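You operate a simulated robot arm through the tools that you are given. There is no shell and no other tool. Be economical: measure what you need, move in short steps, check, and stop when the job is done.

Carry out the task below with a simulated two-armed robot. There is one attempt and no reset: what you move stays moved.

JOB
Move the green-banded barrel from the wash tank to the first rinse tank.
Fine: the desk buttons are dead till the yellow hand control stands in its bracket; let it drip off over the wash tank, no drips carried along the row; leave the other barrels. Set down upright: yellow hand control.
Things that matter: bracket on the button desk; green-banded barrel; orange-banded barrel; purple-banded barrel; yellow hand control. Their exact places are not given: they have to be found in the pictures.

It is judged by the outcome, as a careful person would: the job done as asked, and still so three seconds after it is handed in. It fails if anything else is knocked over, pushed out of place, dropped, spilled or broken.

ROBOT AND FRAMES
Two 7-joint arms with fingered hands on one trunk, on a base that drives. Base frame: it is fixed to the floor where the robot stands at the start and does not move with it; the origin is under the middle of the robot, x ahead of it, y to its left, z up. Units: m, degrees, N and s.
The left shoulder is at the start at [0.074, 0.128, 1.23], the right one opposite. Places, roughly: bracket on the button desk [1.5, -0.2, 1]; green-banded barrel [3.25, -1, 1]; orange-banded barrel [2.25, -1, 1]; purple-banded barrel [5, -1, 1]. Payload 5 kg a hand.
The tool frame of a hand sits at the grasp point between the pads (the TCP): z along the fingers, y along the line on which they close. The tips reach 0.037 m beyond it. The gripper opens to 0.124 m. The gripper's body begins 0.043 m behind the TCP. The gripper is a hand of 3 fingers: y runs from the thumb to the fingers, the wrist lies at [-0.021, -0.116, -0.203] in the tool frame, and closing takes about 1.5 s.
Orientation is that of the tool frame in the base frame, as a unit quaternion [x, y, z, w]. With the fingers straight down and the wrist toward the robot, the tool's x, y and z point along [0, 1, 0], [1, 0, 0] and [0, 0, -1] of the base frame.

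CONTROLS
- The arms move only by the tool apply_moves. It takes "left_series", "right_series" or both (then of equal length, played together; a hand with none holds still); each is a list of rows, each a list of 6 numbers: the shift along the tool's x, y, z in cm, then the turn, a rotation vector about the tool's x, y, z in degrees. In form: [[tx, ty, tz, rx, ry, rz], ...]. A call has 1 to 8 rows; each row is the pose to reach, as a shift and turn from the pose commanded when the call began, along the tool's axes at that moment. "left_jaw" and "right_jaw" are, for a hand that has rows, the finger opening in cm, from 0 to 12.4, set as the call begins (left out, the last holds). Rows are played at 5 a second. More than 0.05 m and 8.6 degrees between two rows, or a gripper value outside its range, and nothing of the call is played. Where a pose cannot be reached the arm comes as near as it can. A force on the tool above 40 N (or 10 N above the force at the start of the call, whichever is more), or a blocked arm, ends the call early, and 0.2 s more pass. The fingers move at their own pace (about 0.045 m/s each) and stop on an object; they squeeze with about 23 N. The grip force told is the motor's: it shows also when the fingers shut on nothing. Time passes only in rows, and 0.2 s behind the last, so rows that repeat a pose let the fingers close. It gives the time, the measured TCP pose, the force on the tool (base axes), the opening and the grip force at its end, in the units of the frame above (readings bear some noise), with the torque about the TCP (base axes, N m) and any sound that the robot's microphone picked up.
- Cameras (640 x 400 px; columns grow to the right, rows downward): "scene" is now at [0.2243, -0.0291, 1.4071]; the picture's right is [-0.32, -0.95, 0.00], its down [-0.47, 0.16, -0.87] and it looks along [0.82, -0.28, -0.50] (base axes); focal length 271 px, centre (320, 200). "left" rides on the left gripper at [-0.072, -0.104, -0.154] in its tool frame; the picture's right is [-0.83, -0.26, 0.49], its down [0.51, -0.72, 0.47] and it looks along [0.23, 0.64, 0.73] (tool axes); focal length 243 px, centre (320, 200). "right" rides on the right gripper at [0.072, -0.104, -0.154] in its tool frame; the picture's right is [-0.83, 0.26, -0.49], its down [-0.51, -0.72, 0.47] and it looks along [-0.23, 0.64, 0.73] (tool axes); focal length 243 px, centre (320, 200).
- grab_frame(camera): a new picture of that camera. It takes no simulated time.
- lift_body(by): slides the trunk up (or, below 0, down) by that many m; the arms and the scene camera ride with it, the base frame stays. It gives what a move gives, with no picture.
- base_move(legs): drives the robot by 1 to 6 legs, each [ahead, left, turn to the left] in m, m and degrees, along the robot's own axes; the way and the turn of a leg run together, so that a leg with both is an arc; at most 1.5 m and 180 degrees a leg. The arms and the cameras ride along, it lands a little off, and it stops where it bumps. It gives what a move gives.
- preshape(shape, hand): the hand has 3 fingers and takes this shape, open, in about a second: jaw (thumb against the fingers, like two jaws); tri (thumb and two fingers); tip (a fingertip pinch); poke (one finger out to press); point (the index stretched); flat (the hand flat); cup (the hand cupped); fist (a fist). The gripper value then closes the fingers along that shape, each until it touches; the sizes above hold for jaw. It gives what a move gives, with no picture.
- head_to(pan, tilt): turns the head with the scene camera to pan (to the left, within 80 degrees either way) and tilt (down, from -29 to 69), counted from straight ahead of the robot. It gives what a move gives.
- measure_at(camera, pixels): for up to 12 pixels [column, row] of the newest picture of that camera ("zoom" is the newest enlarged one), the place [x, y, z] in the base frame of the surface seen there, good to about 0.003 m. It takes no simulated time.
- inspect(camera, box): a new picture of the part [left, top, right, bottom] of that camera's present view, enlarged. It takes no simulated time.
- job_done(): hands the job in; it is judged then, once.

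Go step by step. Measure first, check grasps and placings, and put right what went wrong. The budget is 80 turns and 70 pictures, counting those below and the enlarged ones. Unless the task says otherwise, let go and move clear before handing in, and close with one line.

The tools are called after "Emit:" as name(argument=value, ...) on one line, values as JSON. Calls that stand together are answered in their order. apply_moves: Moves the arms, as the interface text tells. Its arguments: {"type":"object","properties":{"left_series":{"type":"array","items":{"type":"array","items":{"type":"number"}}},"left_jaw":{"type":"number"},"right_series":{"type":"array","items":{"type":"array","items":{"type":"number"}}},"right_jaw":{"type":"number"}},"required":[]} The other tools are called the same way: lift_body (by) slides the trunk up or down; preshape (shape, hand) gives the hand a shape; base_move (legs) drives the base; head_to (pan, tilt) turns the head that bears the scene camera; grab_frame (camera) takes a picture; measure_at (camera, pixels) gives the place of the surface under pixels of a picture; inspect (camera, box) takes an enlarged picture of a part of a camera's view; job_done () hands the job in.

At the start:

```text
time_s: 0.0
left_eef_pos: [0.8364, 0.1721, 1.2289]
left_ee_rot: [0.707, 0.707, 0.001, 0.0]
left_ft_force: [0.4, -0.3, 0.4]
left_wrist_torque: [-0.03, 0.0, -0.01]
left_finger_gap: 0.1235
left_gripper_force: 0.0
left_shape: jaw
right_eef_pos: [0.5226, -0.3916, 1.2752]
right_ee_rot: [0.707, 0.707, -0.001, -0.001]
right_ft_force: [-0.6, -0.1, 0.3]
right_wrist_torque: [0.02, 0.01, 0.0]
right_finger_gap: 0.1237
right_gripper_force: 0.0
right_shape: jaw
trunk travel left (down, up): [-0.425, 0.138]
robot x, y, heading: [-0.0012, -0.002, 0.1]
head pan, tilt: [-18.7, 29.9]
```

scene: 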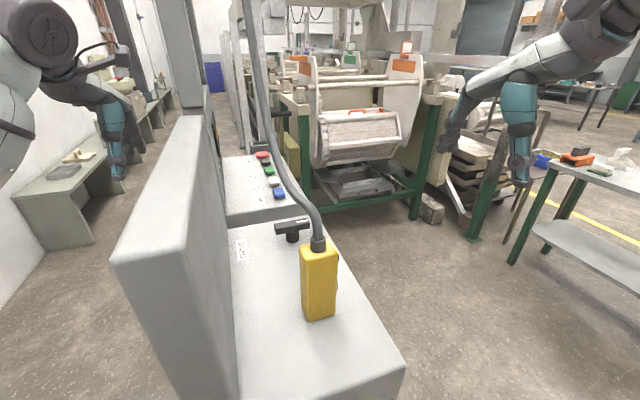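
right: 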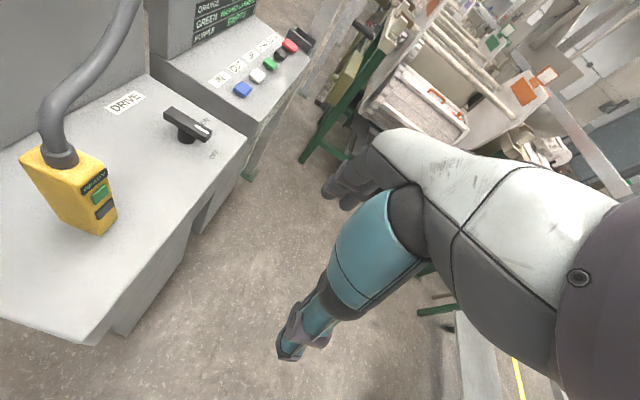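
left: 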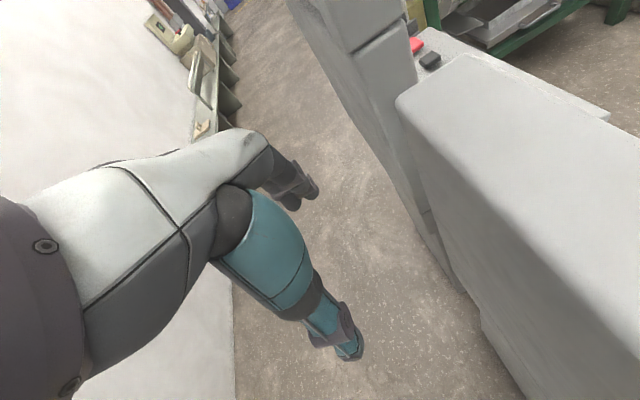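

The scene shows the yellow hand control hanging or standing around (318,280), with a desk of buttons at (268,180) and a drive switch at (292,228). I'll look closer at these and measure.

Emit:
inspect(camera="scene", box=[200, 130, 400, 340])

Emit:
inspect(camera="right", box=[0, 0, 330, 250])

Emit:
inspect(camera="scene", box=[220, 0, 460, 150])

Emit:
measure_at(camera="scene", pixels=[[318, 280], [303, 252], [336, 246], [318, 318], [318, 240], [292, 222], [263, 155], [267, 163], [270, 170], [274, 180], [279, 193], [262, 145]])

```text
1.90 times, centred on (300, 235) of scene
```

zoom: 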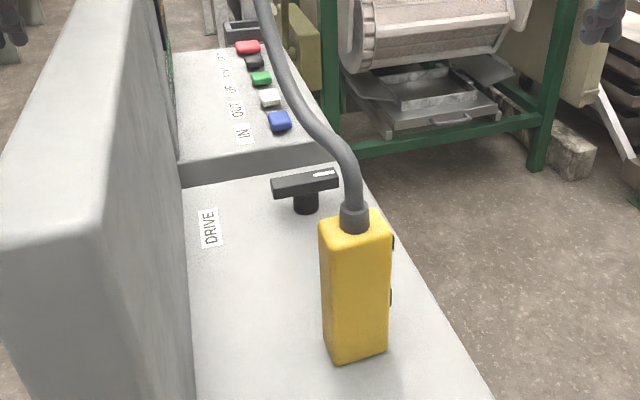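

```text
1.60 times, centred on (165, 125) of right
```

zoom: 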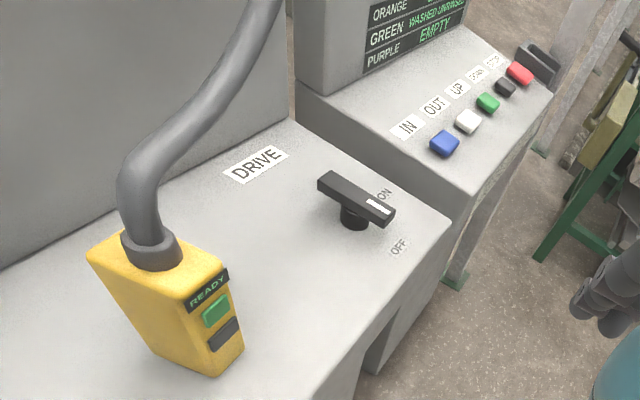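

```text
2.67 times, centred on (340, 75) of scene
```

zoom: 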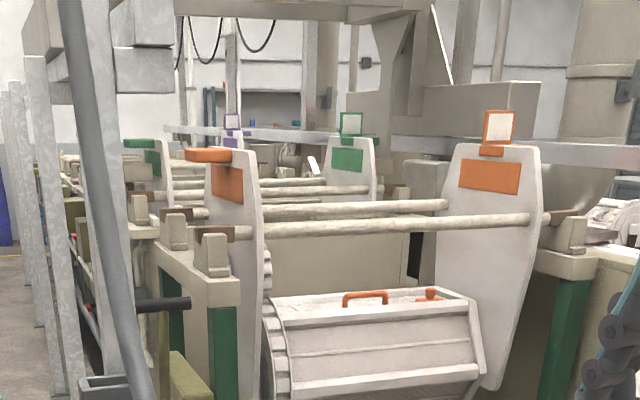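

```text
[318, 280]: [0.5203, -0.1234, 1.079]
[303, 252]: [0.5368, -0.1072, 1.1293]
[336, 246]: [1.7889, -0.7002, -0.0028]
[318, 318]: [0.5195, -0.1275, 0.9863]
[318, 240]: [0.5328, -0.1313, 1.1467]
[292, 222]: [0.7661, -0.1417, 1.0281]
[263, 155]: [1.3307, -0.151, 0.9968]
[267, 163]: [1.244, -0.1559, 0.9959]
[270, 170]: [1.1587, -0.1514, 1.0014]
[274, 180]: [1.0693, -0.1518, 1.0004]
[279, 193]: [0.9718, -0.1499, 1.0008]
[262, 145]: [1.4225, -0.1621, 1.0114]
```

I'll map the geometry: desk edges, tank legs, the side table, plus the bracket shape and screen text.

Emit:
measure_at(camera="scene", pixels=[[405, 362], [330, 240], [236, 360], [120, 260], [200, 120], [305, 190], [415, 215], [475, 238], [512, 262], [556, 168], [350, 160], [430, 215]])

Emit:
inspect(camera="scene", box=[235, 125, 315, 205])

Emit:
inspect(camera="right", box=[150, 0, 330, 100])

```text
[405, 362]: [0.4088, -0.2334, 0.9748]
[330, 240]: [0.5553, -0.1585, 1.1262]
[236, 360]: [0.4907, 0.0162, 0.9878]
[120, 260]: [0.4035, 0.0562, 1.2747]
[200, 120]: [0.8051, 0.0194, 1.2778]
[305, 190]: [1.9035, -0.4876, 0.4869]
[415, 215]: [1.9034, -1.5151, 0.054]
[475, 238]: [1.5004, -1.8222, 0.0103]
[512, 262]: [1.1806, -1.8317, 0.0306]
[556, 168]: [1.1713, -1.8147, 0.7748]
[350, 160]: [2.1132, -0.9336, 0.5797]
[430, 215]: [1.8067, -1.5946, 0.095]
```

```text
5.00 times, centred on (275, 165) of scene
```

zoom: 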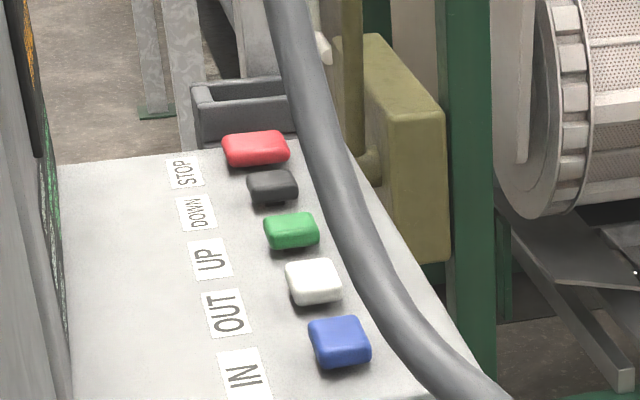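

```text
3.56 times, centred on (240, 50) of right
```

zoom: 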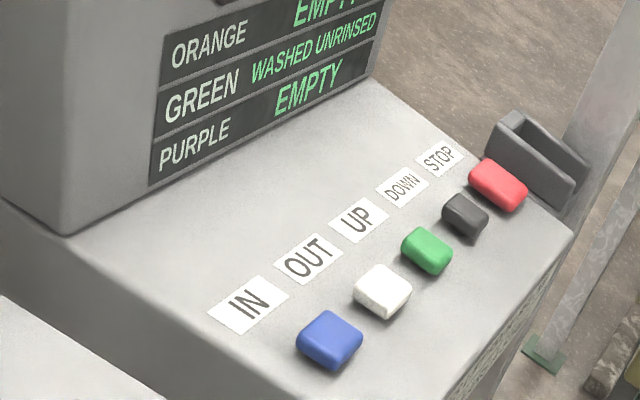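

The screen reads ORANGE empty?, GREEN washed unrinsed, PURPLE empty. The bracket is the open holder at about (1.42,-0.16), beyond STOP. I'll tuck the left arm to match the right before driving.

Emit:
apply_moves(left_series=[[2.7, -3.9, -0.6, 0, 0, 0], [5.4, -7.8, -1.2, 0, 0, 0], [8.1, -11.7, -1.8, 0, 0, 0], [10.8, -15.6, -2.4, 0, 0, 0], [13.5, -19.5, -3, 0, 0, 0], [16.2, -23.4, -3.6, 0, 0, 0], [18.9, -27.3, -4.2, 0, 0, 0], [21.6, -31.2, -4.6, 0, 0, 0]])

```text
time_s: 1.8
left_eef_pos: [0.5183, 0.3902, 1.2763]
left_ee_rot: [0.707, 0.707, 0.001, 0.002]
left_ft_force: [0.3, 1.4, -0.2]
left_wrist_torque: [0.0, -0.06, -0.01]
left_finger_gap: 0.1238
left_gripper_force: 0.1
left_shape: jaw
right_eef_pos: [0.5184, -0.3899, 1.2763]
right_ee_rot: [0.707, 0.708, 0.001, 0.002]
right_ft_force: [-1.0, -0.5, 0.6]
right_wrist_torque: [-0.01, -0.05, -0.02]
right_finger_gap: 0.1239
right_gripper_force: 0.0
right_shape: jaw
trunk travel left (down, up): [-0.425, 0.138]
robot x, y, heading: [0.0001, -0.0009, 0.2]
head pan, tilt: [-18.7, 29.9]
```

The left arm is tucked. I'll back off, go right, go ahead, then turn to face the desk side.

Emit:
base_move(legs=[[-0.4, 0, 0], [0, -1.05, 0], [0.95, 0, 0], [0, 0, 90]])

Emit:
head_to(pan=0, tilt=25)

Emit:
grab_frame(camera="scene")

Emit:
head_to(pan=-70, tilt=8)

Emit:
grab_frame(camera="scene")

```text
time_s: 21.8
left_eef_pos: [0.1731, -0.5272, 1.2743]
left_ee_rot: [0.011, 1.0, 0.0, 0.0]
left_ft_force: [0.6, 0.0, -0.2]
left_wrist_torque: [0.03, 0.01, 0.01]
left_finger_gap: 0.1238
left_gripper_force: 0.0
left_shape: jaw
right_eef_pos: [0.9533, -0.546, 1.2741]
right_ee_rot: [0.012, 1.0, 0.0, 0.0]
right_ft_force: [-0.2, -1.0, 0.3]
right_wrist_torque: [-0.02, 0.0, -0.01]
right_finger_gap: 0.1236
right_gripper_force: 0.1
right_shape: jaw
trunk travel left (down, up): [-0.425, 0.138]
robot x, y, heading: [0.5506, -1.0588, 88.7]
head pan, tilt: [-18.7, 29.9]
```

```text
time_s: 22.6
left_eef_pos: [0.1731, -0.526, 1.2746]
left_ee_rot: [0.012, 1.0, 0.0, 0.0]
left_ft_force: [0.0, 0.0, -0.6]
left_wrist_torque: [0.0, 0.01, 0.03]
left_finger_gap: 0.1239
left_gripper_force: 0.1
left_shape: jaw
right_eef_pos: [0.9529, -0.5461, 1.2734]
right_ee_rot: [0.012, 1.0, 0.0, 0.0]
right_ft_force: [0.6, -0.7, 0.6]
right_wrist_torque: [0.0, 0.01, -0.03]
right_finger_gap: 0.1238
right_gripper_force: 0.1
right_shape: jaw
trunk travel left (down, up): [-0.425, 0.138]
robot x, y, heading: [0.5515, -1.0563, 88.5]
head pan, tilt: [0.0, 25.0]
```

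```text
61 pictures are left
```

scene: 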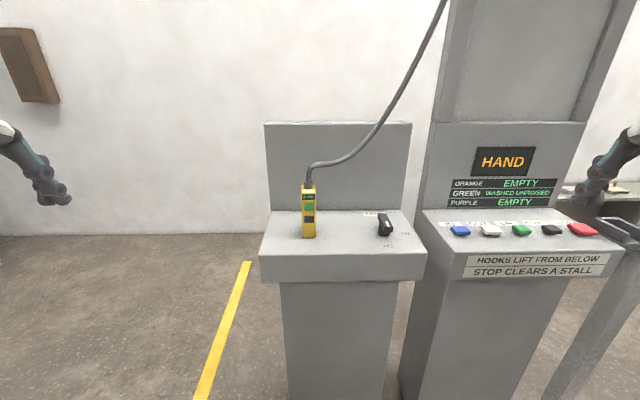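

```text
time_s: 24.0
left_eef_pos: [0.1733, -0.5265, 1.2759]
left_ee_rot: [0.012, 1.0, 0.0, 0.0]
left_ft_force: [-0.8, -0.3, -0.4]
left_wrist_torque: [0.01, -0.01, -0.06]
left_finger_gap: 0.1237
left_gripper_force: 0.0
left_shape: jaw
right_eef_pos: [0.9526, -0.5472, 1.2748]
right_ee_rot: [0.012, 1.0, 0.001, 0.0]
right_ft_force: [0.7, -1.5, -0.7]
right_wrist_torque: [-0.01, -0.04, 0.01]
right_finger_gap: 0.1235
right_gripper_force: 0.2
right_shape: jaw
trunk travel left (down, up): [-0.425, 0.138]
robot x, y, heading: [0.5511, -1.0593, 88.4]
head pan, tilt: [-70.0, 8.0]
```

```text
60 pictures are left
```

scene: 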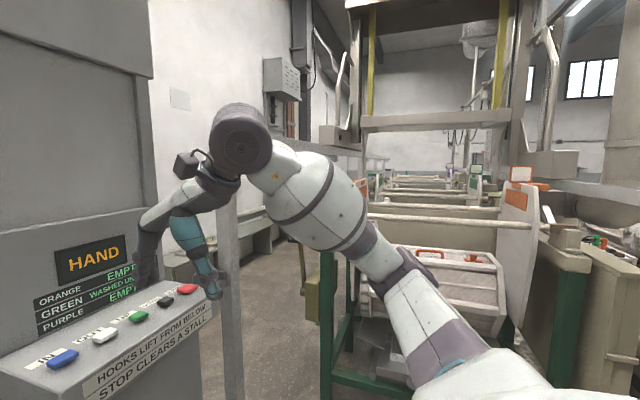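

The desk shows HAND mode, and a gantry (yellow-striped) stands over the row with "HOOKS LIFT FROM BELOW; STOP CLEARS A STALL". First the pendant: I'll look at it and the drive switch from the front.

Emit:
head_to(pan=-10, tilt=25)

Emit:
inspect(camera="scene", box=[210, 170, 370, 270])

Emit:
inspect(camera="scene", box=[400, 150, 620, 290])

```text
time_s: 25.3
left_eef_pos: [0.1735, -0.5264, 1.2748]
left_ee_rot: [0.013, 1.0, 0.0, 0.0]
left_ft_force: [0.0, -0.3, -0.1]
left_wrist_torque: [0.01, 0.0, 0.0]
left_finger_gap: 0.124
left_gripper_force: 0.1
left_shape: jaw
right_eef_pos: [0.953, -0.5476, 1.2754]
right_ee_rot: [0.012, 1.0, 0.0, -0.001]
right_ft_force: [0.6, 0.5, -0.1]
right_wrist_torque: [-0.02, 0.04, 0.0]
right_finger_gap: 0.1237
right_gripper_force: 0.0
right_shape: jaw
trunk travel left (down, up): [-0.425, 0.138]
robot x, y, heading: [0.549, -1.0592, 88.9]
head pan, tilt: [-10.0, 25.0]
```

```text
4.00 times, centred on (290, 220) of scene
```

zoom: 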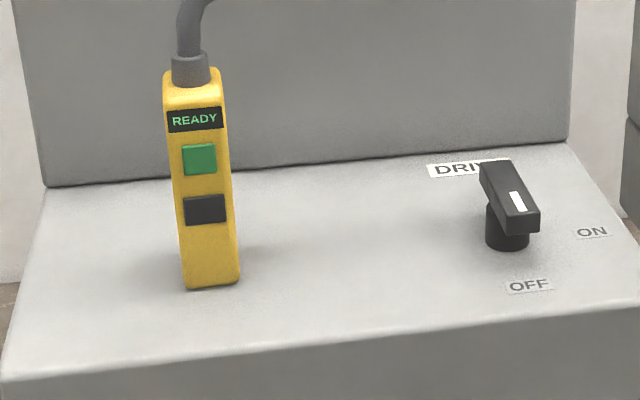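

```text
2.86 times, centred on (510, 220) of scene
```

zoom: 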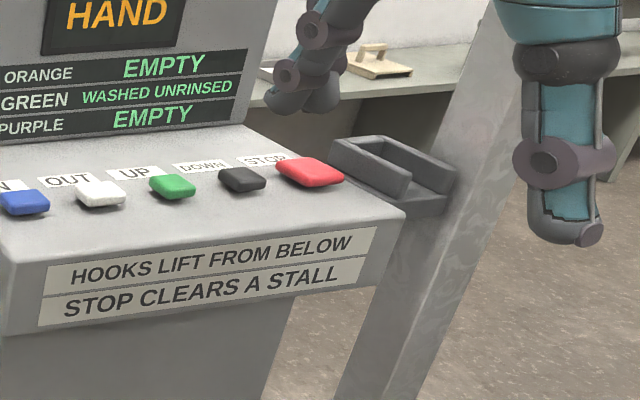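

The drive switch's white pointer points to OFF. I'll measure the pendant and bracket.

Emit:
measure_at(camera="zoom", pixels=[[338, 140], [380, 138], [455, 185], [400, 180], [340, 175], [420, 175], [372, 152], [440, 205], [410, 210], [390, 165]])

Emit:
inspect(camera="scene", box=[210, 170, 370, 270])

Emit:
measure_at(camera="zoom", pixels=[[168, 90], [222, 90], [186, 280], [235, 278], [212, 160], [232, 230], [190, 70], [190, 30], [526, 190], [500, 165], [505, 240], [535, 215]])

```text
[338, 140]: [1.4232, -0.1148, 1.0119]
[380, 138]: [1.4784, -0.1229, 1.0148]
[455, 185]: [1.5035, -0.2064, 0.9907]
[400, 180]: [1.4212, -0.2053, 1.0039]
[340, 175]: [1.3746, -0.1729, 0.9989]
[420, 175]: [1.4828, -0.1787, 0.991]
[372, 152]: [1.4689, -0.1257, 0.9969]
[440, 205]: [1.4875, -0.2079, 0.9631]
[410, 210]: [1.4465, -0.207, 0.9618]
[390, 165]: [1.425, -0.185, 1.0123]
```

```text
4.00 times, centred on (290, 220) of scene
```

zoom: 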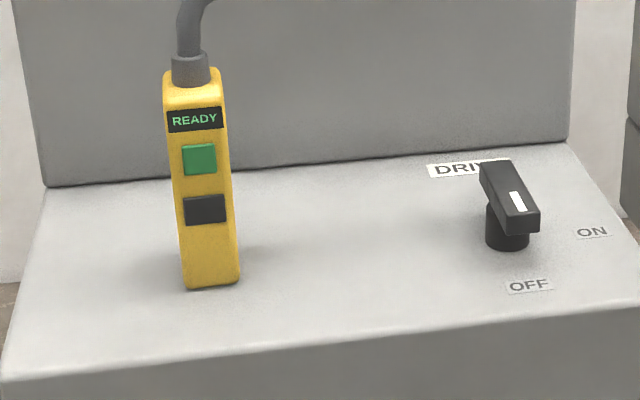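

```text
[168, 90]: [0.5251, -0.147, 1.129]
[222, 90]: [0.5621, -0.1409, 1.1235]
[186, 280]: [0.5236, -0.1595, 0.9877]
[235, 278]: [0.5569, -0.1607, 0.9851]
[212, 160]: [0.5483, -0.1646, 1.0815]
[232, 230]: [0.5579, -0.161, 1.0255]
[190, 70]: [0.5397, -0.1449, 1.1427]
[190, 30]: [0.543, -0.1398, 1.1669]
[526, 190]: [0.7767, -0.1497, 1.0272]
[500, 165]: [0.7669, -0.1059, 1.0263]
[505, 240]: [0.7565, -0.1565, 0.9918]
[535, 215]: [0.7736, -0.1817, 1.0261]
```

The pendant is about 0.04 (x) × 0.06 (y) × 0.155 m tall, centred near (0.541,-0.13). The bracket is a U holder at x 1.42–1.50, y -0.12..-0.205. I'll drive right so the right camera can look into it, and view the row too.

Emit:
base_move(legs=[[0, -0.5, 1]])

Emit:
grab_frame(camera="right")

Emit:
head_to(pan=-78, tilt=5)

Emit:
grab_frame(camera="scene")

```text
time_s: 30.2
left_eef_pos: [0.6619, -0.5408, 1.2755]
left_ee_rot: [0.004, 1.0, 0.0, 0.0]
left_ft_force: [0.6, 0.0, 0.1]
left_wrist_torque: [0.0, 0.0, 0.0]
left_finger_gap: 0.1239
left_gripper_force: 0.0
left_shape: jaw
right_eef_pos: [1.4426, -0.5482, 1.2743]
right_ee_rot: [0.003, 1.0, -0.001, 0.0]
right_ft_force: [-0.7, -0.1, -0.3]
right_wrist_torque: [0.0, 0.0, -0.03]
right_finger_gap: 0.1237
right_gripper_force: 0.1
right_shape: jaw
trunk travel left (down, up): [-0.425, 0.138]
robot x, y, heading: [1.0473, -1.0685, 89.6]
head pan, tilt: [-10.0, 25.0]
```

```text
56 pictures are left
```

right: 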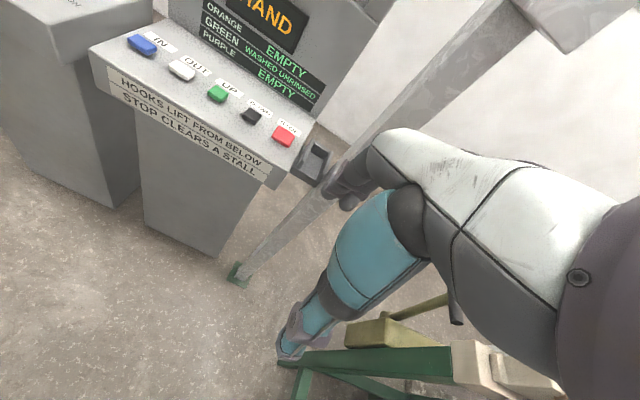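

```text
time_s: 31.6
left_eef_pos: [0.662, -0.5415, 1.275]
left_ee_rot: [0.004, 1.0, 0.001, 0.001]
left_ft_force: [0.2, 0.8, 1.1]
left_wrist_torque: [-0.03, -0.01, 0.02]
left_finger_gap: 0.1238
left_gripper_force: 0.0
left_shape: jaw
right_eef_pos: [1.4427, -0.5472, 1.2743]
right_ee_rot: [0.004, 1.0, 0.0, 0.0]
right_ft_force: [0.2, 0.6, -0.6]
right_wrist_torque: [-0.01, 0.0, -0.01]
right_finger_gap: 0.1236
right_gripper_force: 0.0
right_shape: jaw
trunk travel left (down, up): [-0.425, 0.138]
robot x, y, heading: [1.0489, -1.0652, 89.6]
head pan, tilt: [-78.0, 5.0]
```

```text
55 pictures are left
```

scene: 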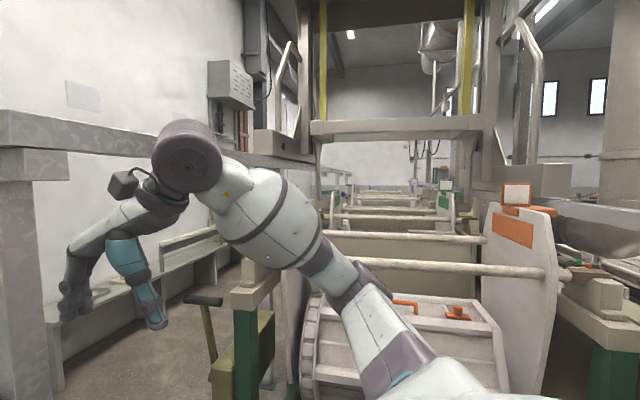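

Emit:
inspect(camera="right", box=[260, 110, 380, 210])

Emit:
measure_at(camera="scene", pixels=[[318, 60], [468, 60], [400, 125], [205, 300], [180, 120], [545, 290], [480, 268], [400, 235], [390, 216], [380, 208], [260, 145], [515, 180]])

Emit:
inspect(camera="scene", box=[300, 120, 500, 260])

```text
4.00 times, centred on (320, 160) of right
```

zoom: 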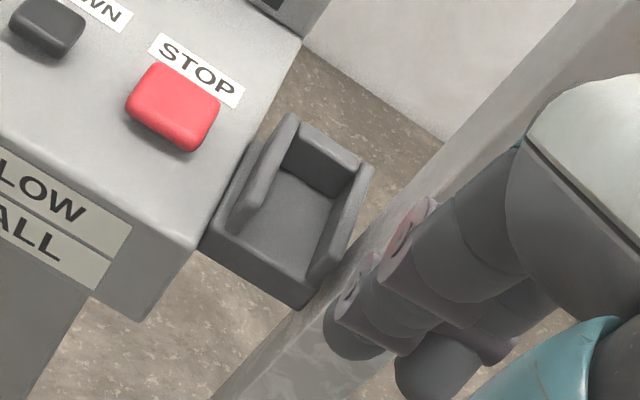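

```text
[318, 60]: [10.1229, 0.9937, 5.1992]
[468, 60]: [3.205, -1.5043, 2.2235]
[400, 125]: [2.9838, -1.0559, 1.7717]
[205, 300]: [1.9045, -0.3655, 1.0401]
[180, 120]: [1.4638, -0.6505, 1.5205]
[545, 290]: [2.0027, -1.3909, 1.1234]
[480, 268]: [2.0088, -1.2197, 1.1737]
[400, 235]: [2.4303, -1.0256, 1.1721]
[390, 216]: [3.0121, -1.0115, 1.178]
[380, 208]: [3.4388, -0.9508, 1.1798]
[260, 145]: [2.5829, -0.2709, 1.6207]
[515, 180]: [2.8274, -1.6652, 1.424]
```

```text
2.86 times, centred on (400, 190) of scene
```

zoom: 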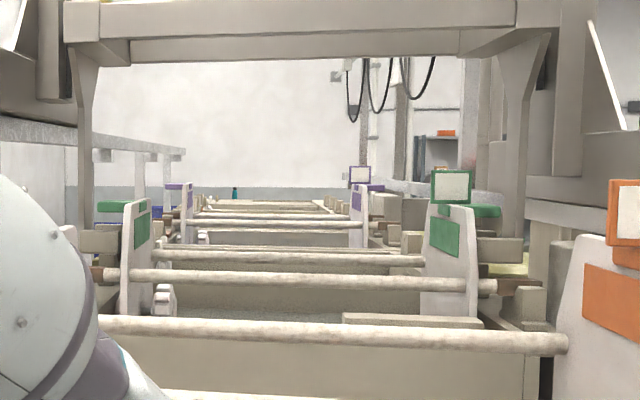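

Emit:
inspect(camera="right", box=[280, 120, 370, 195])

Emit:
measure_at(camera="zoom", pixels=[[204, 195], [184, 250], [300, 130], [230, 115], [330, 160], [375, 185], [330, 260], [280, 330], [180, 300], [245, 200], [240, 260], [280, 300]])

```text
5.33 times, centred on (325, 158) of right
```

zoom: 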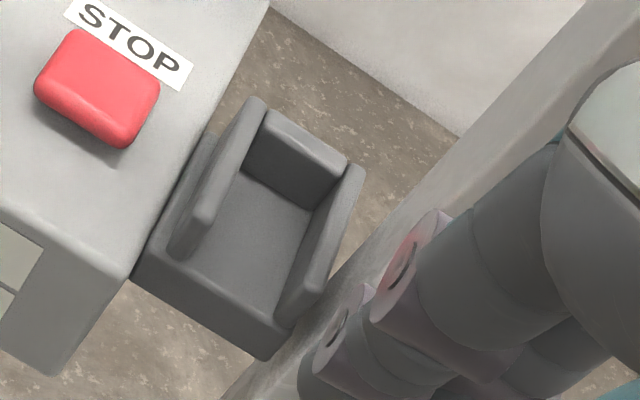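

```text
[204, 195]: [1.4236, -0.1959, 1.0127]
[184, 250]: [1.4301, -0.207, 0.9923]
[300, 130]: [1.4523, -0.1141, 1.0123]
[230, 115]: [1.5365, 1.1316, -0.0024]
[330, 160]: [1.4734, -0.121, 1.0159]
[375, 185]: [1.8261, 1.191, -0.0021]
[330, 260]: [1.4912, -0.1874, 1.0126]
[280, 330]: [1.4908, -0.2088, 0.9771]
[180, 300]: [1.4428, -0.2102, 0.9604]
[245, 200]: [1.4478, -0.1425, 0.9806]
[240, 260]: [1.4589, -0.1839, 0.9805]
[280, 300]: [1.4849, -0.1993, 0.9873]
```

The pocket: floor z≈0.98, inner x 1.43–1.485, back wall at y≈-0.125, open to the front. The pendant will slide in keeping its present orientation, centre about (1.457,-0.16). I'll drive back so the right hand faces the pendant, and start turning the hand to point ahead with jaws closing along x.

Emit:
base_move(legs=[[0, 0.9, 0]])

Emit:
head_to(pan=-20, tilt=25)

Emit:
apply_moves(right_series=[[0, 0, 0, -4.9, 4.9, 4.9], [0, 0, 0, -9.8, 9.8, 9.8], [0, 0, 0, -14.7, 14.7, 14.7], [0, 0, 0, -19.6, 19.6, 19.6], [0, 0, 0, -24.5, 24.5, 24.5], [0, 0, 0, -29.4, 29.4, 29.4], [0, 0, 0, -34.3, 34.3, 34.3]])

Emit:
apply_moves(right_series=[[0, 0, 0, -5, 5, 5], [0, 0, 0, -10, 10, 10], [0, 0, 0, -15, 15, 15], [0, 0, 0, -20, 20, 20], [0, 0, 0, -25, 25, 25], [0, 0, 0, -30, 30, 30], [0, 0, 0, -35, 35, 35]])

Emit:
grab_frame(camera="scene")

```text
time_s: 39.8
left_eef_pos: [-0.2326, -0.5295, 1.2753]
left_ee_rot: [0.007, 1.0, 0.001, 0.0]
left_ft_force: [-1.7, -0.8, 0.2]
left_wrist_torque: [0.0, 0.0, -0.02]
left_finger_gap: 0.1238
left_gripper_force: 0.0
left_shape: jaw
right_eef_pos: [0.5466, -0.5419, 1.2742]
right_ee_rot: [0.007, 1.0, 0.0, 0.0]
right_ft_force: [0.3, 0.0, 0.3]
right_wrist_torque: [-0.01, 0.0, -0.01]
right_finger_gap: 0.1237
right_gripper_force: 0.1
right_shape: jaw
trunk travel left (down, up): [-0.425, 0.138]
robot x, y, heading: [0.1491, -1.058, 89.3]
head pan, tilt: [-78.0, 5.0]
```

```text
time_s: 41.1
left_eef_pos: [-0.233, -0.5288, 1.2755]
left_ee_rot: [0.007, 1.0, 0.0, 0.0]
left_ft_force: [-0.5, 0.4, 0.0]
left_wrist_torque: [-0.03, 0.02, -0.02]
left_finger_gap: 0.1239
left_gripper_force: 0.0
left_shape: jaw
right_eef_pos: [0.5471, -0.5418, 1.2735]
right_ee_rot: [0.007, 1.0, 0.0, 0.001]
right_ft_force: [0.8, 0.4, 0.2]
right_wrist_torque: [0.01, -0.01, 0.03]
right_finger_gap: 0.1238
right_gripper_force: 0.0
right_shape: jaw
trunk travel left (down, up): [-0.425, 0.138]
robot x, y, heading: [0.1478, -1.0596, 89.0]
head pan, tilt: [-20.0, 25.0]
```

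```text
time_s: 42.7
left_eef_pos: [-0.2327, -0.529, 1.2746]
left_ee_rot: [0.006, 1.0, -0.001, 0.0]
left_ft_force: [0.5, 0.3, -0.6]
left_wrist_torque: [0.03, -0.02, -0.02]
left_finger_gap: 0.1238
left_gripper_force: 0.1
left_shape: jaw
right_eef_pos: [0.5672, -0.5174, 1.2881]
right_ee_rot: [0.292, 0.866, 0.288, -0.285]
right_ft_force: [-0.2, 0.2, 0.0]
right_wrist_torque: [0.02, 0.04, -0.01]
right_finger_gap: 0.1237
right_gripper_force: 0.1
right_shape: jaw
right hand out of reach, approached as far as the arm can: row 6, 7
trunk travel left (down, up): [-0.425, 0.138]
robot x, y, heading: [0.1502, -1.0594, 89.2]
head pan, tilt: [-20.0, 25.0]
```

```text
refused: row 1 steps farther than a row can; nothing moved
```

```text
51 pictures are left
```

scene: 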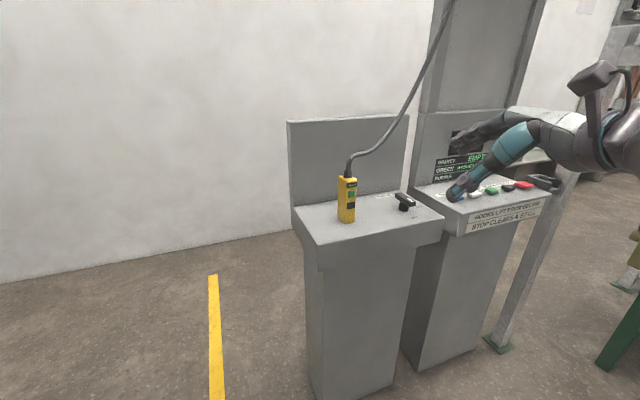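

The turn needs more reach ahead, so I'll move the hand forward (base +y) while going on with the turn.

Emit:
apply_moves(right_series=[[1.3, 2.6, 2.6, 0, 0, 0], [2.6, 5.2, 5.2, 0, 0, 0], [3.9, 7.8, 7.8, -2.5, 2.5, 2.5], [5.2, 10.4, 10.4, -7, 7, 7], [6.5, 12.6, 12.6, -11.5, 11.5, 11.5], [6.5, 12.6, 12.6, -16, 16, 16], [6.5, 12.6, 12.6, -20.5, 20.5, 20.5], [6.5, 12.6, 12.6, -25, 25, 25]])

```text
time_s: 44.5
left_eef_pos: [-0.2393, -0.5273, 1.2724]
left_ee_rot: [0.007, 1.0, 0.0, 0.002]
left_ft_force: [0.0, 0.1, -0.6]
left_wrist_torque: [-0.01, -0.07, -0.01]
left_finger_gap: 0.1241
left_gripper_force: 0.1
left_shape: jaw
right_eef_pos: [0.5618, -0.3266, 1.2891]
right_ee_rot: [0.454, 0.622, 0.456, -0.446]
right_ft_force: [-1.2, 0.3, -0.6]
right_wrist_torque: [-0.01, -0.03, -0.09]
right_finger_gap: 0.1238
right_gripper_force: 0.0
right_shape: jaw
trunk travel left (down, up): [-0.425, 0.138]
robot x, y, heading: [0.1469, -1.0584, 89.0]
head pan, tilt: [-20.0, 25.0]
```

Emit:
apply_moves(right_series=[[0, 0, 0, -4.9, 4.9, 4.9], [0, 0, 0, -9.8, 9.8, 9.8], [0, 0, 0, -9.8, 9.8, 9.8]])

Emit:
grab_frame(camera="right")

Emit:
grab_frame(camera="scene")

```text
time_s: 45.3
left_eef_pos: [-0.2317, -0.5291, 1.2748]
left_ee_rot: [0.007, 1.0, 0.001, 0.0]
left_ft_force: [0.0, -0.2, -0.4]
left_wrist_torque: [0.03, 0.0, 0.01]
left_finger_gap: 0.1235
left_gripper_force: 0.2
left_shape: jaw
right_eef_pos: [0.5687, -0.3284, 1.2889]
right_ee_rot: [0.503, 0.498, 0.503, -0.496]
right_ft_force: [-0.2, 0.3, 0.8]
right_wrist_torque: [-0.03, 0.04, 0.04]
right_finger_gap: 0.1238
right_gripper_force: 0.1
right_shape: jaw
trunk travel left (down, up): [-0.425, 0.138]
robot x, y, heading: [0.1488, -1.0569, 89.2]
head pan, tilt: [-20.0, 25.0]
```

```text
50 pictures are left
```

right: 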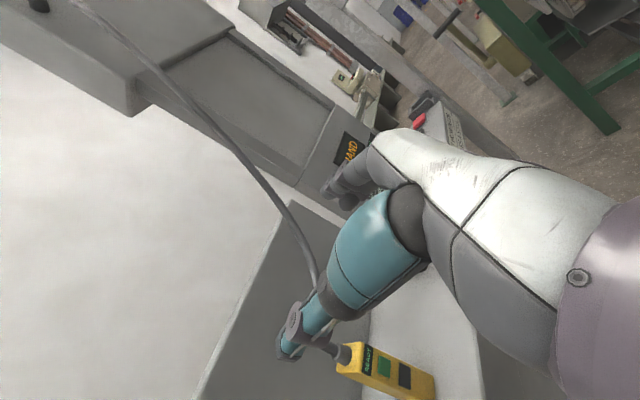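

```text
49 pictures are left
```

scene: 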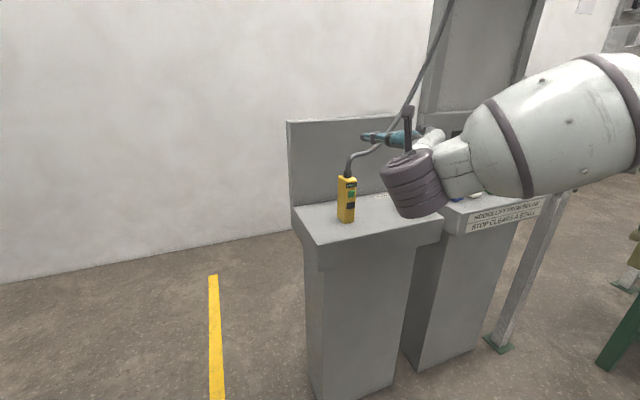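

The hand now points ahead (z along +y), at z 1.289. I'll lower it to about 1.085 and centre x on the pendant, staying 0.13 m in front of it.

Emit:
apply_moves(right_series=[[-4, -1, 0, 0, 0, 0], [-8, -2, 0, 0, 0, 0], [-12, -2.8, 0, 0, 0, 0], [-16, -2.8, 0, 0, 0, 0], [-20, -2.8, 0, 0, 0, 0], [-20.3, -2.8, 0, 0, 0, 0]])

Emit:
grab_frame(camera="right")

Emit:
inspect(camera="scene", box=[280, 110, 480, 250])

```text
time_s: 46.7
left_eef_pos: [-0.2314, -0.5306, 1.276]
left_ee_rot: [0.007, 1.0, 0.001, 0.0]
left_ft_force: [-0.4, -0.4, -0.9]
left_wrist_torque: [0.07, -0.01, 0.0]
left_finger_gap: 0.1241
left_gripper_force: 0.1
left_shape: jaw
right_eef_pos: [0.5408, -0.3278, 1.0907]
right_ee_rot: [0.506, 0.496, 0.504, -0.494]
right_ft_force: [0.3, 0.0, -1.4]
right_wrist_torque: [0.0, 0.0, 0.04]
right_finger_gap: 0.1238
right_gripper_force: 0.0
right_shape: jaw
right hand out of reach, approached as far as the arm can: row 6
trunk travel left (down, up): [-0.425, 0.138]
robot x, y, heading: [0.1478, -1.0571, 89.2]
head pan, tilt: [-20.0, 25.0]
```

```text
48 pictures are left
```

right: 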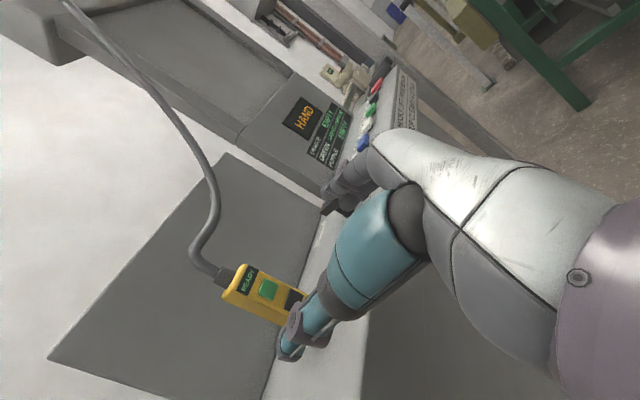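

```text
2.86 times, centred on (380, 180) of scene
```

zoom: 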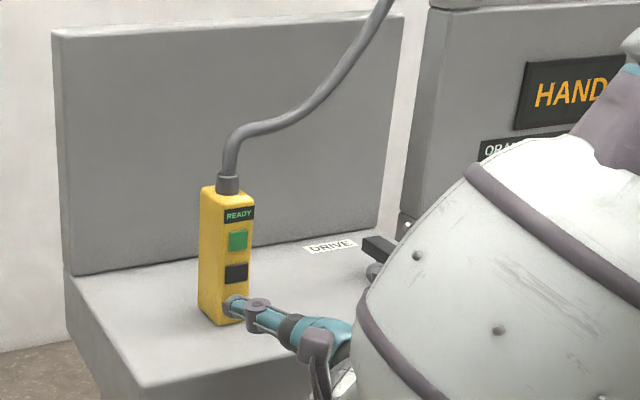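

The thumb tip is in front of the pendant's left side as expected, but the arm is at its reach limit in height. I'll lower the trunk 0.06 and bring the hand back up to keep margin.

Emit:
lift_body(by=-0.06)

Emit:
apply_moves(right_series=[[2.5, 0, 0, 0, 0, 0], [4.8, 0, 2, 0, 0, 0]])

```text
time_s: 47.7
left_eef_pos: [-0.2325, -0.5302, 1.2154]
left_ee_rot: [0.006, 1.0, 0.0, 0.0]
left_ft_force: [0.4, -0.2, 0.4]
left_wrist_torque: [0.01, -0.01, 0.01]
left_finger_gap: 0.1238
left_gripper_force: 0.0
left_shape: jaw
right_eef_pos: [0.5403, -0.3283, 1.0312]
right_ee_rot: [0.507, 0.496, 0.503, -0.494]
right_ft_force: [-0.3, -0.4, -0.3]
right_wrist_torque: [0.01, -0.01, 0.01]
right_finger_gap: 0.1241
right_gripper_force: 0.1
right_shape: jaw
trunk travel left (down, up): [-0.365, 0.198]
robot x, y, heading: [0.1479, -1.0577, 88.8]
head pan, tilt: [-20.0, 25.0]
```

```text
time_s: 48.3
left_eef_pos: [-0.2319, -0.5302, 1.2141]
left_ee_rot: [0.006, 1.0, 0.0, 0.0]
left_ft_force: [0.0, 0.6, -0.3]
left_wrist_torque: [0.0, 0.03, 0.0]
left_finger_gap: 0.1241
left_gripper_force: 0.1
left_shape: jaw
right_eef_pos: [0.5405, -0.3057, 1.0775]
right_ee_rot: [0.508, 0.497, 0.503, -0.493]
right_ft_force: [0.6, 0.5, -0.1]
right_wrist_torque: [0.02, 0.0, -0.04]
right_finger_gap: 0.124
right_gripper_force: 0.0
right_shape: jaw
trunk travel left (down, up): [-0.365, 0.198]
robot x, y, heading: [0.1502, -1.0582, 89.2]
head pan, tilt: [-20.0, 25.0]
```

Emit:
apply_moves(right_series=[[0, 0, 4, 0, 0, 0], [0, -0.1, 8, 0, 0, 0], [0, -0.2, 12, 0, 0, 0], [0.2, -0.3, 15, 0, 0, 0], [0.2, -0.3, 16.3, 0, 0, 0]])

Emit:
inspect(camera="scene", box=[280, 110, 480, 250])

Emit:
grab_frame(camera="right")

```text
time_s: 49.5
left_eef_pos: [-0.2328, -0.5291, 1.2138]
left_ee_rot: [0.007, 1.0, 0.0, 0.0]
left_ft_force: [-0.2, -0.1, 0.1]
left_wrist_torque: [-0.03, -0.01, 0.03]
left_finger_gap: 0.1237
left_gripper_force: 0.0
left_shape: jaw
right_eef_pos: [0.5405, -0.1438, 1.0792]
right_ee_rot: [0.507, 0.497, 0.503, -0.493]
right_ft_force: [0.1, -0.3, 0.1]
right_wrist_torque: [-0.03, 0.03, 0.01]
right_finger_gap: 0.124
right_gripper_force: 0.1
right_shape: jaw
trunk travel left (down, up): [-0.365, 0.198]
robot x, y, heading: [0.1503, -1.0575, 89.1]
head pan, tilt: [-20.0, 25.0]
```

```text
2.86 times, centred on (380, 180) of scene
```

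zoom: 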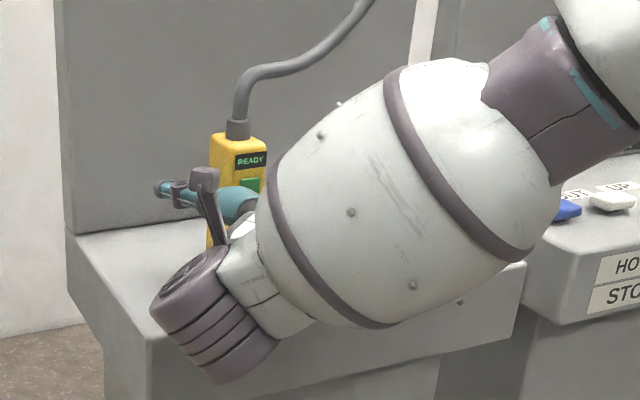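

```text
45 pictures are left
```

right: 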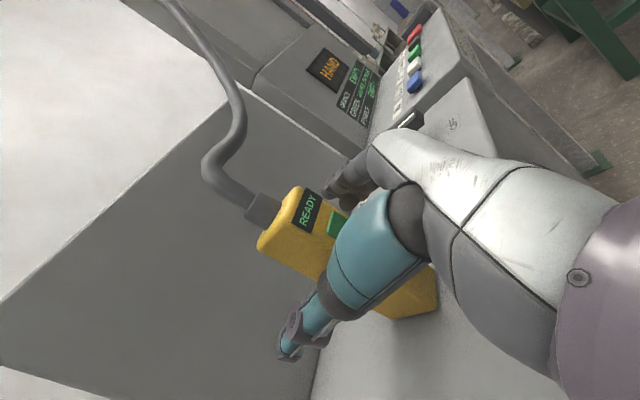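

The jaws straddle the pendant (thumb on the left, fingers on the right). Closing.

Emit:
apply_moves(right_series=[[0, 0, 0, 0, 0, 0], [0, 0, 0, 0, 0, 0], [0, 0, 0, 0, 0, 0], [0, 0, 0, 0, 0, 0], [0, 0, 0, 0, 0, 0], [0, 0, 0, 0, 0, 0], [0, 0, 0, 0, 0, 0], [0, 0, 0, 0, 0, 0]], right_jaw=0)

Emit:
grab_frame(camera="right")

```text
time_s: 51.3
left_eef_pos: [-0.2317, -0.5287, 1.2145]
left_ee_rot: [0.007, 1.0, 0.0, -0.001]
left_ft_force: [0.5, -0.8, 0.1]
left_wrist_torque: [-0.02, -0.01, 0.02]
left_finger_gap: 0.1238
left_gripper_force: 0.0
left_shape: jaw
right_eef_pos: [0.5405, -0.1436, 1.0798]
right_ee_rot: [0.507, 0.497, 0.503, -0.493]
right_ft_force: [0.3, 1.0, 0.3]
right_wrist_torque: [0.04, -0.03, 0.02]
right_finger_gap: 0.035
right_gripper_force: 23.2
right_shape: jaw
trunk travel left (down, up): [-0.365, 0.198]
robot x, y, heading: [0.147, -1.0605, 89.2]
head pan, tilt: [-20.0, 25.0]
```

```text
44 pictures are left
```

right: 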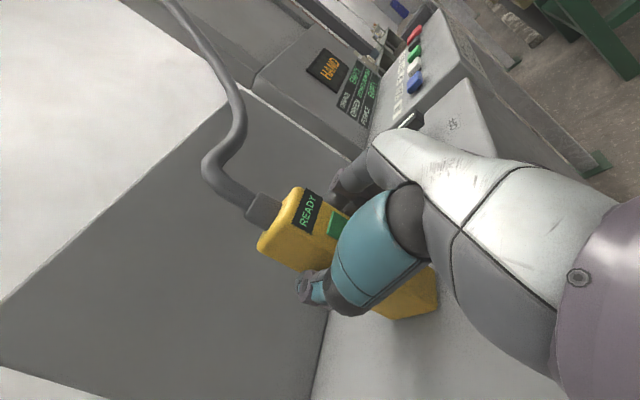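

Gripped (gap 0.035, 23 N). I'll lift the pendant 8 cm and check the path towards the bracket.

Emit:
apply_moves(right_series=[[2, 0, 0, 0, 0, 0], [5, 0, -1, 0, 0, 0], [8, 0, -4, 0, 0, 0], [8, 0, -7, 0, 0, 0]])

Emit:
head_to(pan=-42, tilt=18)

Emit:
grab_frame(camera="scene")

Emit:
grab_frame(camera="right")

```text
time_s: 52.3
left_eef_pos: [-0.2317, -0.529, 1.2149]
left_ee_rot: [0.007, 1.0, 0.001, 0.0]
left_ft_force: [-0.3, 0.4, 0.0]
left_wrist_torque: [0.03, 0.05, 0.02]
left_finger_gap: 0.1237
left_gripper_force: 0.2
left_shape: jaw
right_eef_pos: [0.5388, -0.2138, 1.1595]
right_ee_rot: [0.506, 0.497, 0.503, -0.493]
right_ft_force: [0.4, 0.6, -5.4]
right_wrist_torque: [-0.06, 0.03, -0.02]
right_finger_gap: 0.0348
right_gripper_force: 23.0
right_shape: jaw
trunk travel left (down, up): [-0.365, 0.198]
robot x, y, heading: [0.1473, -1.0571, 89.4]
head pan, tilt: [-20.0, 25.0]
```

```text
time_s: 53.2
left_eef_pos: [-0.2317, -0.5276, 1.2146]
left_ee_rot: [0.007, 1.0, 0.001, -0.001]
left_ft_force: [0.3, 0.0, -0.9]
left_wrist_torque: [0.01, 0.0, 0.02]
left_finger_gap: 0.1238
left_gripper_force: 0.1
left_shape: jaw
right_eef_pos: [0.5388, -0.2119, 1.1588]
right_ee_rot: [0.507, 0.497, 0.503, -0.493]
right_ft_force: [-0.1, 0.0, -5.2]
right_wrist_torque: [-0.08, -0.01, -0.03]
right_finger_gap: 0.0346
right_gripper_force: 23.1
right_shape: jaw
trunk travel left (down, up): [-0.365, 0.198]
robot x, y, heading: [0.1497, -1.0575, 89.3]
head pan, tilt: [-42.0, 18.0]
```

```text
43 pictures are left
```

scene: 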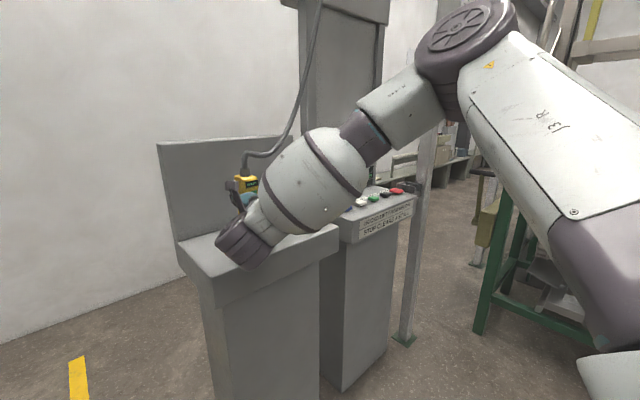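

```text
42 pictures are left
```

right: 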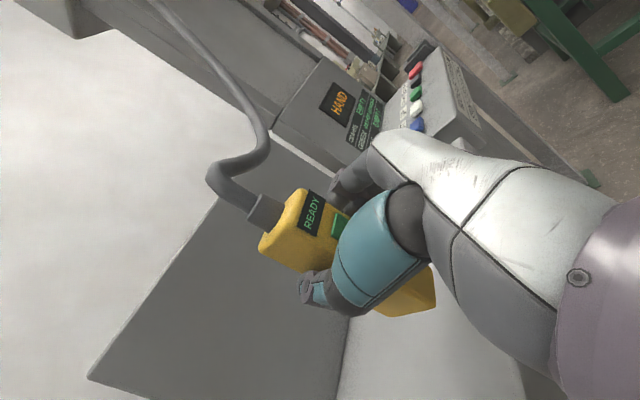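

Emit:
measure_at(camera="scene", pixels=[[465, 30], [510, 30], [425, 180], [408, 300], [400, 338], [505, 250], [600, 350], [475, 325], [345, 10], [370, 60], [540, 150], [430, 110]])

```text
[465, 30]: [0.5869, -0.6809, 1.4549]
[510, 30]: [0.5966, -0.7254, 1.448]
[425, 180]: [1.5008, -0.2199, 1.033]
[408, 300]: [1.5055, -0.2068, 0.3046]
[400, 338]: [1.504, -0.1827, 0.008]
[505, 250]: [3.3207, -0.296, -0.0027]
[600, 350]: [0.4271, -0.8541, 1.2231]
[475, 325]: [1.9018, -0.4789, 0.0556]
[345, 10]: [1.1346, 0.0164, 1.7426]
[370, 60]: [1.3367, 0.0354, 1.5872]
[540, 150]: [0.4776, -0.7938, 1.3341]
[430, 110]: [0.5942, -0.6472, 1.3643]
```

The elbow stays well clear; a post stands right beside the bracket (x≈1.50). I'll carry the pendant most of the way and then measure the post against the bracket.

Emit:
base_move(legs=[[-0.06, 0, 0], [0, -0.75, 0]])

Emit:
head_to(pan=-30, tilt=25)

Emit:
grab_frame(camera="scene")

Emit:
grab_frame(camera="right")

```text
time_s: 60.7
left_eef_pos: [0.5105, -0.5979, 1.2139]
left_ee_rot: [0.008, 1.0, 0.0, 0.0]
left_ft_force: [0.9, 0.9, -0.5]
left_wrist_torque: [-0.03, -0.01, 0.02]
left_finger_gap: 0.1237
left_gripper_force: 0.1
left_shape: jaw
right_eef_pos: [1.2814, -0.2828, 1.1586]
right_ee_rot: [0.507, 0.497, 0.503, -0.492]
right_ft_force: [0.9, 0.7, -4.5]
right_wrist_torque: [-0.06, -0.01, -0.01]
right_finger_gap: 0.0349
right_gripper_force: 22.9
right_shape: jaw
trunk travel left (down, up): [-0.365, 0.198]
robot x, y, heading: [0.8872, -1.1279, 89.2]
head pan, tilt: [-42.0, 18.0]
```

```text
time_s: 61.4
left_eef_pos: [0.5102, -0.5989, 1.214]
left_ee_rot: [0.008, 1.0, -0.001, 0.0]
left_ft_force: [0.4, 0.3, 1.0]
left_wrist_torque: [0.02, 0.01, -0.04]
left_finger_gap: 0.1238
left_gripper_force: 0.0
left_shape: jaw
right_eef_pos: [1.2804, -0.2835, 1.1581]
right_ee_rot: [0.507, 0.497, 0.503, -0.492]
right_ft_force: [0.0, -0.3, -6.0]
right_wrist_torque: [-0.08, 0.01, 0.01]
right_finger_gap: 0.0348
right_gripper_force: 23.1
right_shape: jaw
trunk travel left (down, up): [-0.365, 0.198]
robot x, y, heading: [0.891, -1.1265, 89.1]
head pan, tilt: [-30.0, 25.0]
```

```text
41 pictures are left
```

scene: 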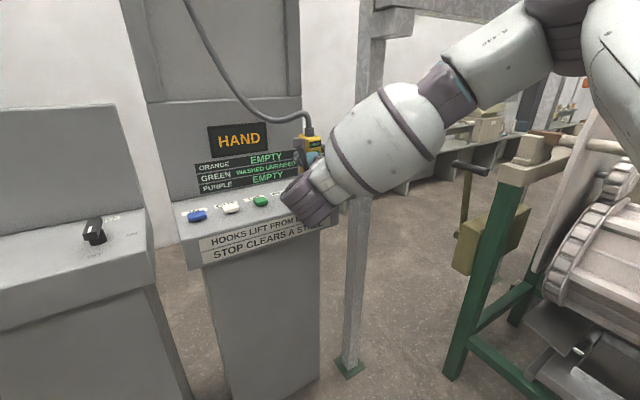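

```text
40 pictures are left
```

right: 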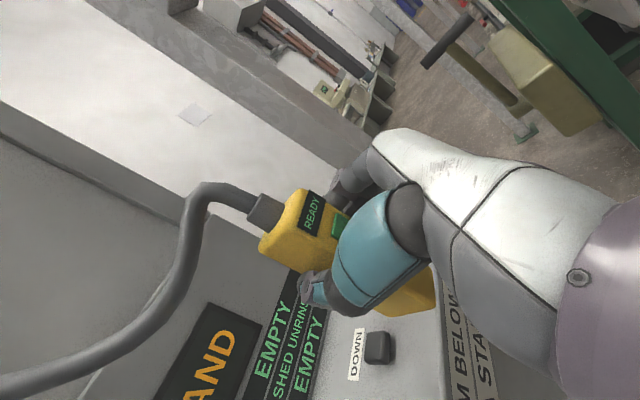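

Emit:
measure_at(camera="scene", pixels=[[348, 260], [352, 260], [358, 260], [365, 260], [370, 260], [373, 220], [352, 220], [362, 60], [372, 60], [380, 60], [366, 200], [358, 200]])

Emit:
inspect(camera="scene", box=[270, 60, 430, 260])

```text
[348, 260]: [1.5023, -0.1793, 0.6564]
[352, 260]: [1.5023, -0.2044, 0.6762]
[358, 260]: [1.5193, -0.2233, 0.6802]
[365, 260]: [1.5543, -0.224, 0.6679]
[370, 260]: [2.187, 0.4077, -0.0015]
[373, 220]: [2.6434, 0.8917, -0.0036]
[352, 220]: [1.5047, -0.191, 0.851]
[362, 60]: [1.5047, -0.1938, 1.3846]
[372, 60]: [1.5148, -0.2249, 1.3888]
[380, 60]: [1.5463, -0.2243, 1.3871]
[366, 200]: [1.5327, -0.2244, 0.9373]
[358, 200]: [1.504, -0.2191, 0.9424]
```

```text
2.00 times, centred on (350, 160) of scene
```

zoom: 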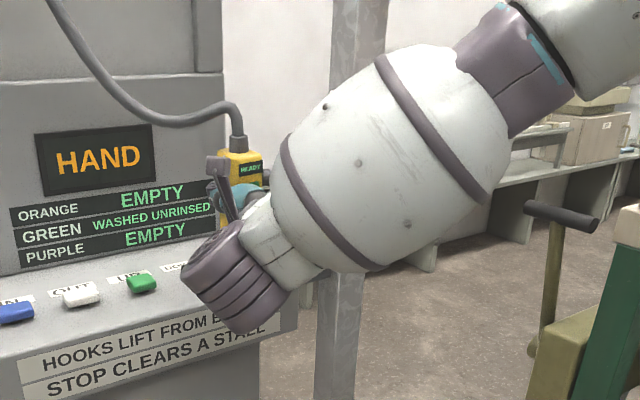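

The post occupies x 1.503–1.56, y -0.224..-0.16, so the right fingers will pass between the pendant and the post. I'll measure how far the fingers stick out to the +x side.

Emit:
measure_at(camera="right", pixels=[[350, 178], [370, 160], [375, 145], [400, 133], [430, 140], [340, 192], [335, 200], [500, 170], [272, 240], [330, 250], [410, 290], [345, 225]])

```text
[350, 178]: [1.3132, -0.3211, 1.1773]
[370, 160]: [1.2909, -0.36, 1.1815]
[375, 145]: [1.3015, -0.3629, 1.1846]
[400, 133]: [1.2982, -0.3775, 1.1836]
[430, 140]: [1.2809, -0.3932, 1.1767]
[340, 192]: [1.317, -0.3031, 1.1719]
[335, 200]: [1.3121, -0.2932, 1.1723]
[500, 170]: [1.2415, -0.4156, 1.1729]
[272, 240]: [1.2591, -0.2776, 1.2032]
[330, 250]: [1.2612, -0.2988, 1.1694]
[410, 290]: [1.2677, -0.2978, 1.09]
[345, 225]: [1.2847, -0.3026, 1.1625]
```

The finger bulge is about 0.037–0.04 m right of the TCP, so with the pendant at x≈1.454 it passes 6 mm clear of the post. I'll drive the last 0.17 m.

Emit:
base_move(legs=[[0, -0.17, 0]])

Emit:
grab_frame(camera="right")

```text
time_s: 63.5
left_eef_pos: [0.6788, -0.6007, 1.2135]
left_ee_rot: [0.007, 1.0, -0.001, 0.0]
left_ft_force: [-0.3, 0.3, -0.2]
left_wrist_torque: [0.02, -0.03, 0.01]
left_finger_gap: 0.1239
left_gripper_force: 0.0
left_shape: jaw
right_eef_pos: [1.4484, -0.2847, 1.1581]
right_ee_rot: [0.507, 0.497, 0.502, -0.494]
right_ft_force: [-0.5, -0.5, -4.9]
right_wrist_torque: [-0.06, 0.03, 0.03]
right_finger_gap: 0.0348
right_gripper_force: 22.8
right_shape: jaw
trunk travel left (down, up): [-0.365, 0.198]
robot x, y, heading: [1.0606, -1.1295, 88.9]
head pan, tilt: [-30.0, 25.0]
```

```text
38 pictures are left
```

right: 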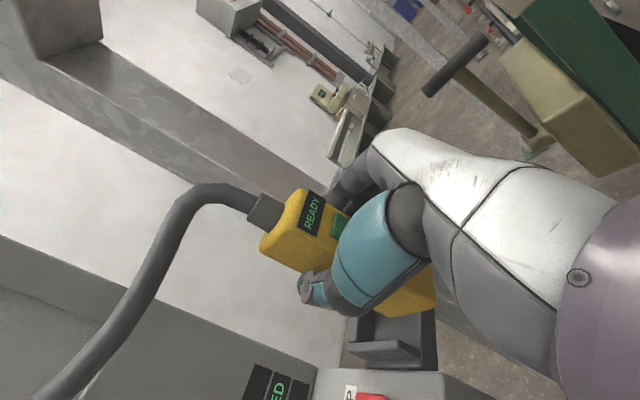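

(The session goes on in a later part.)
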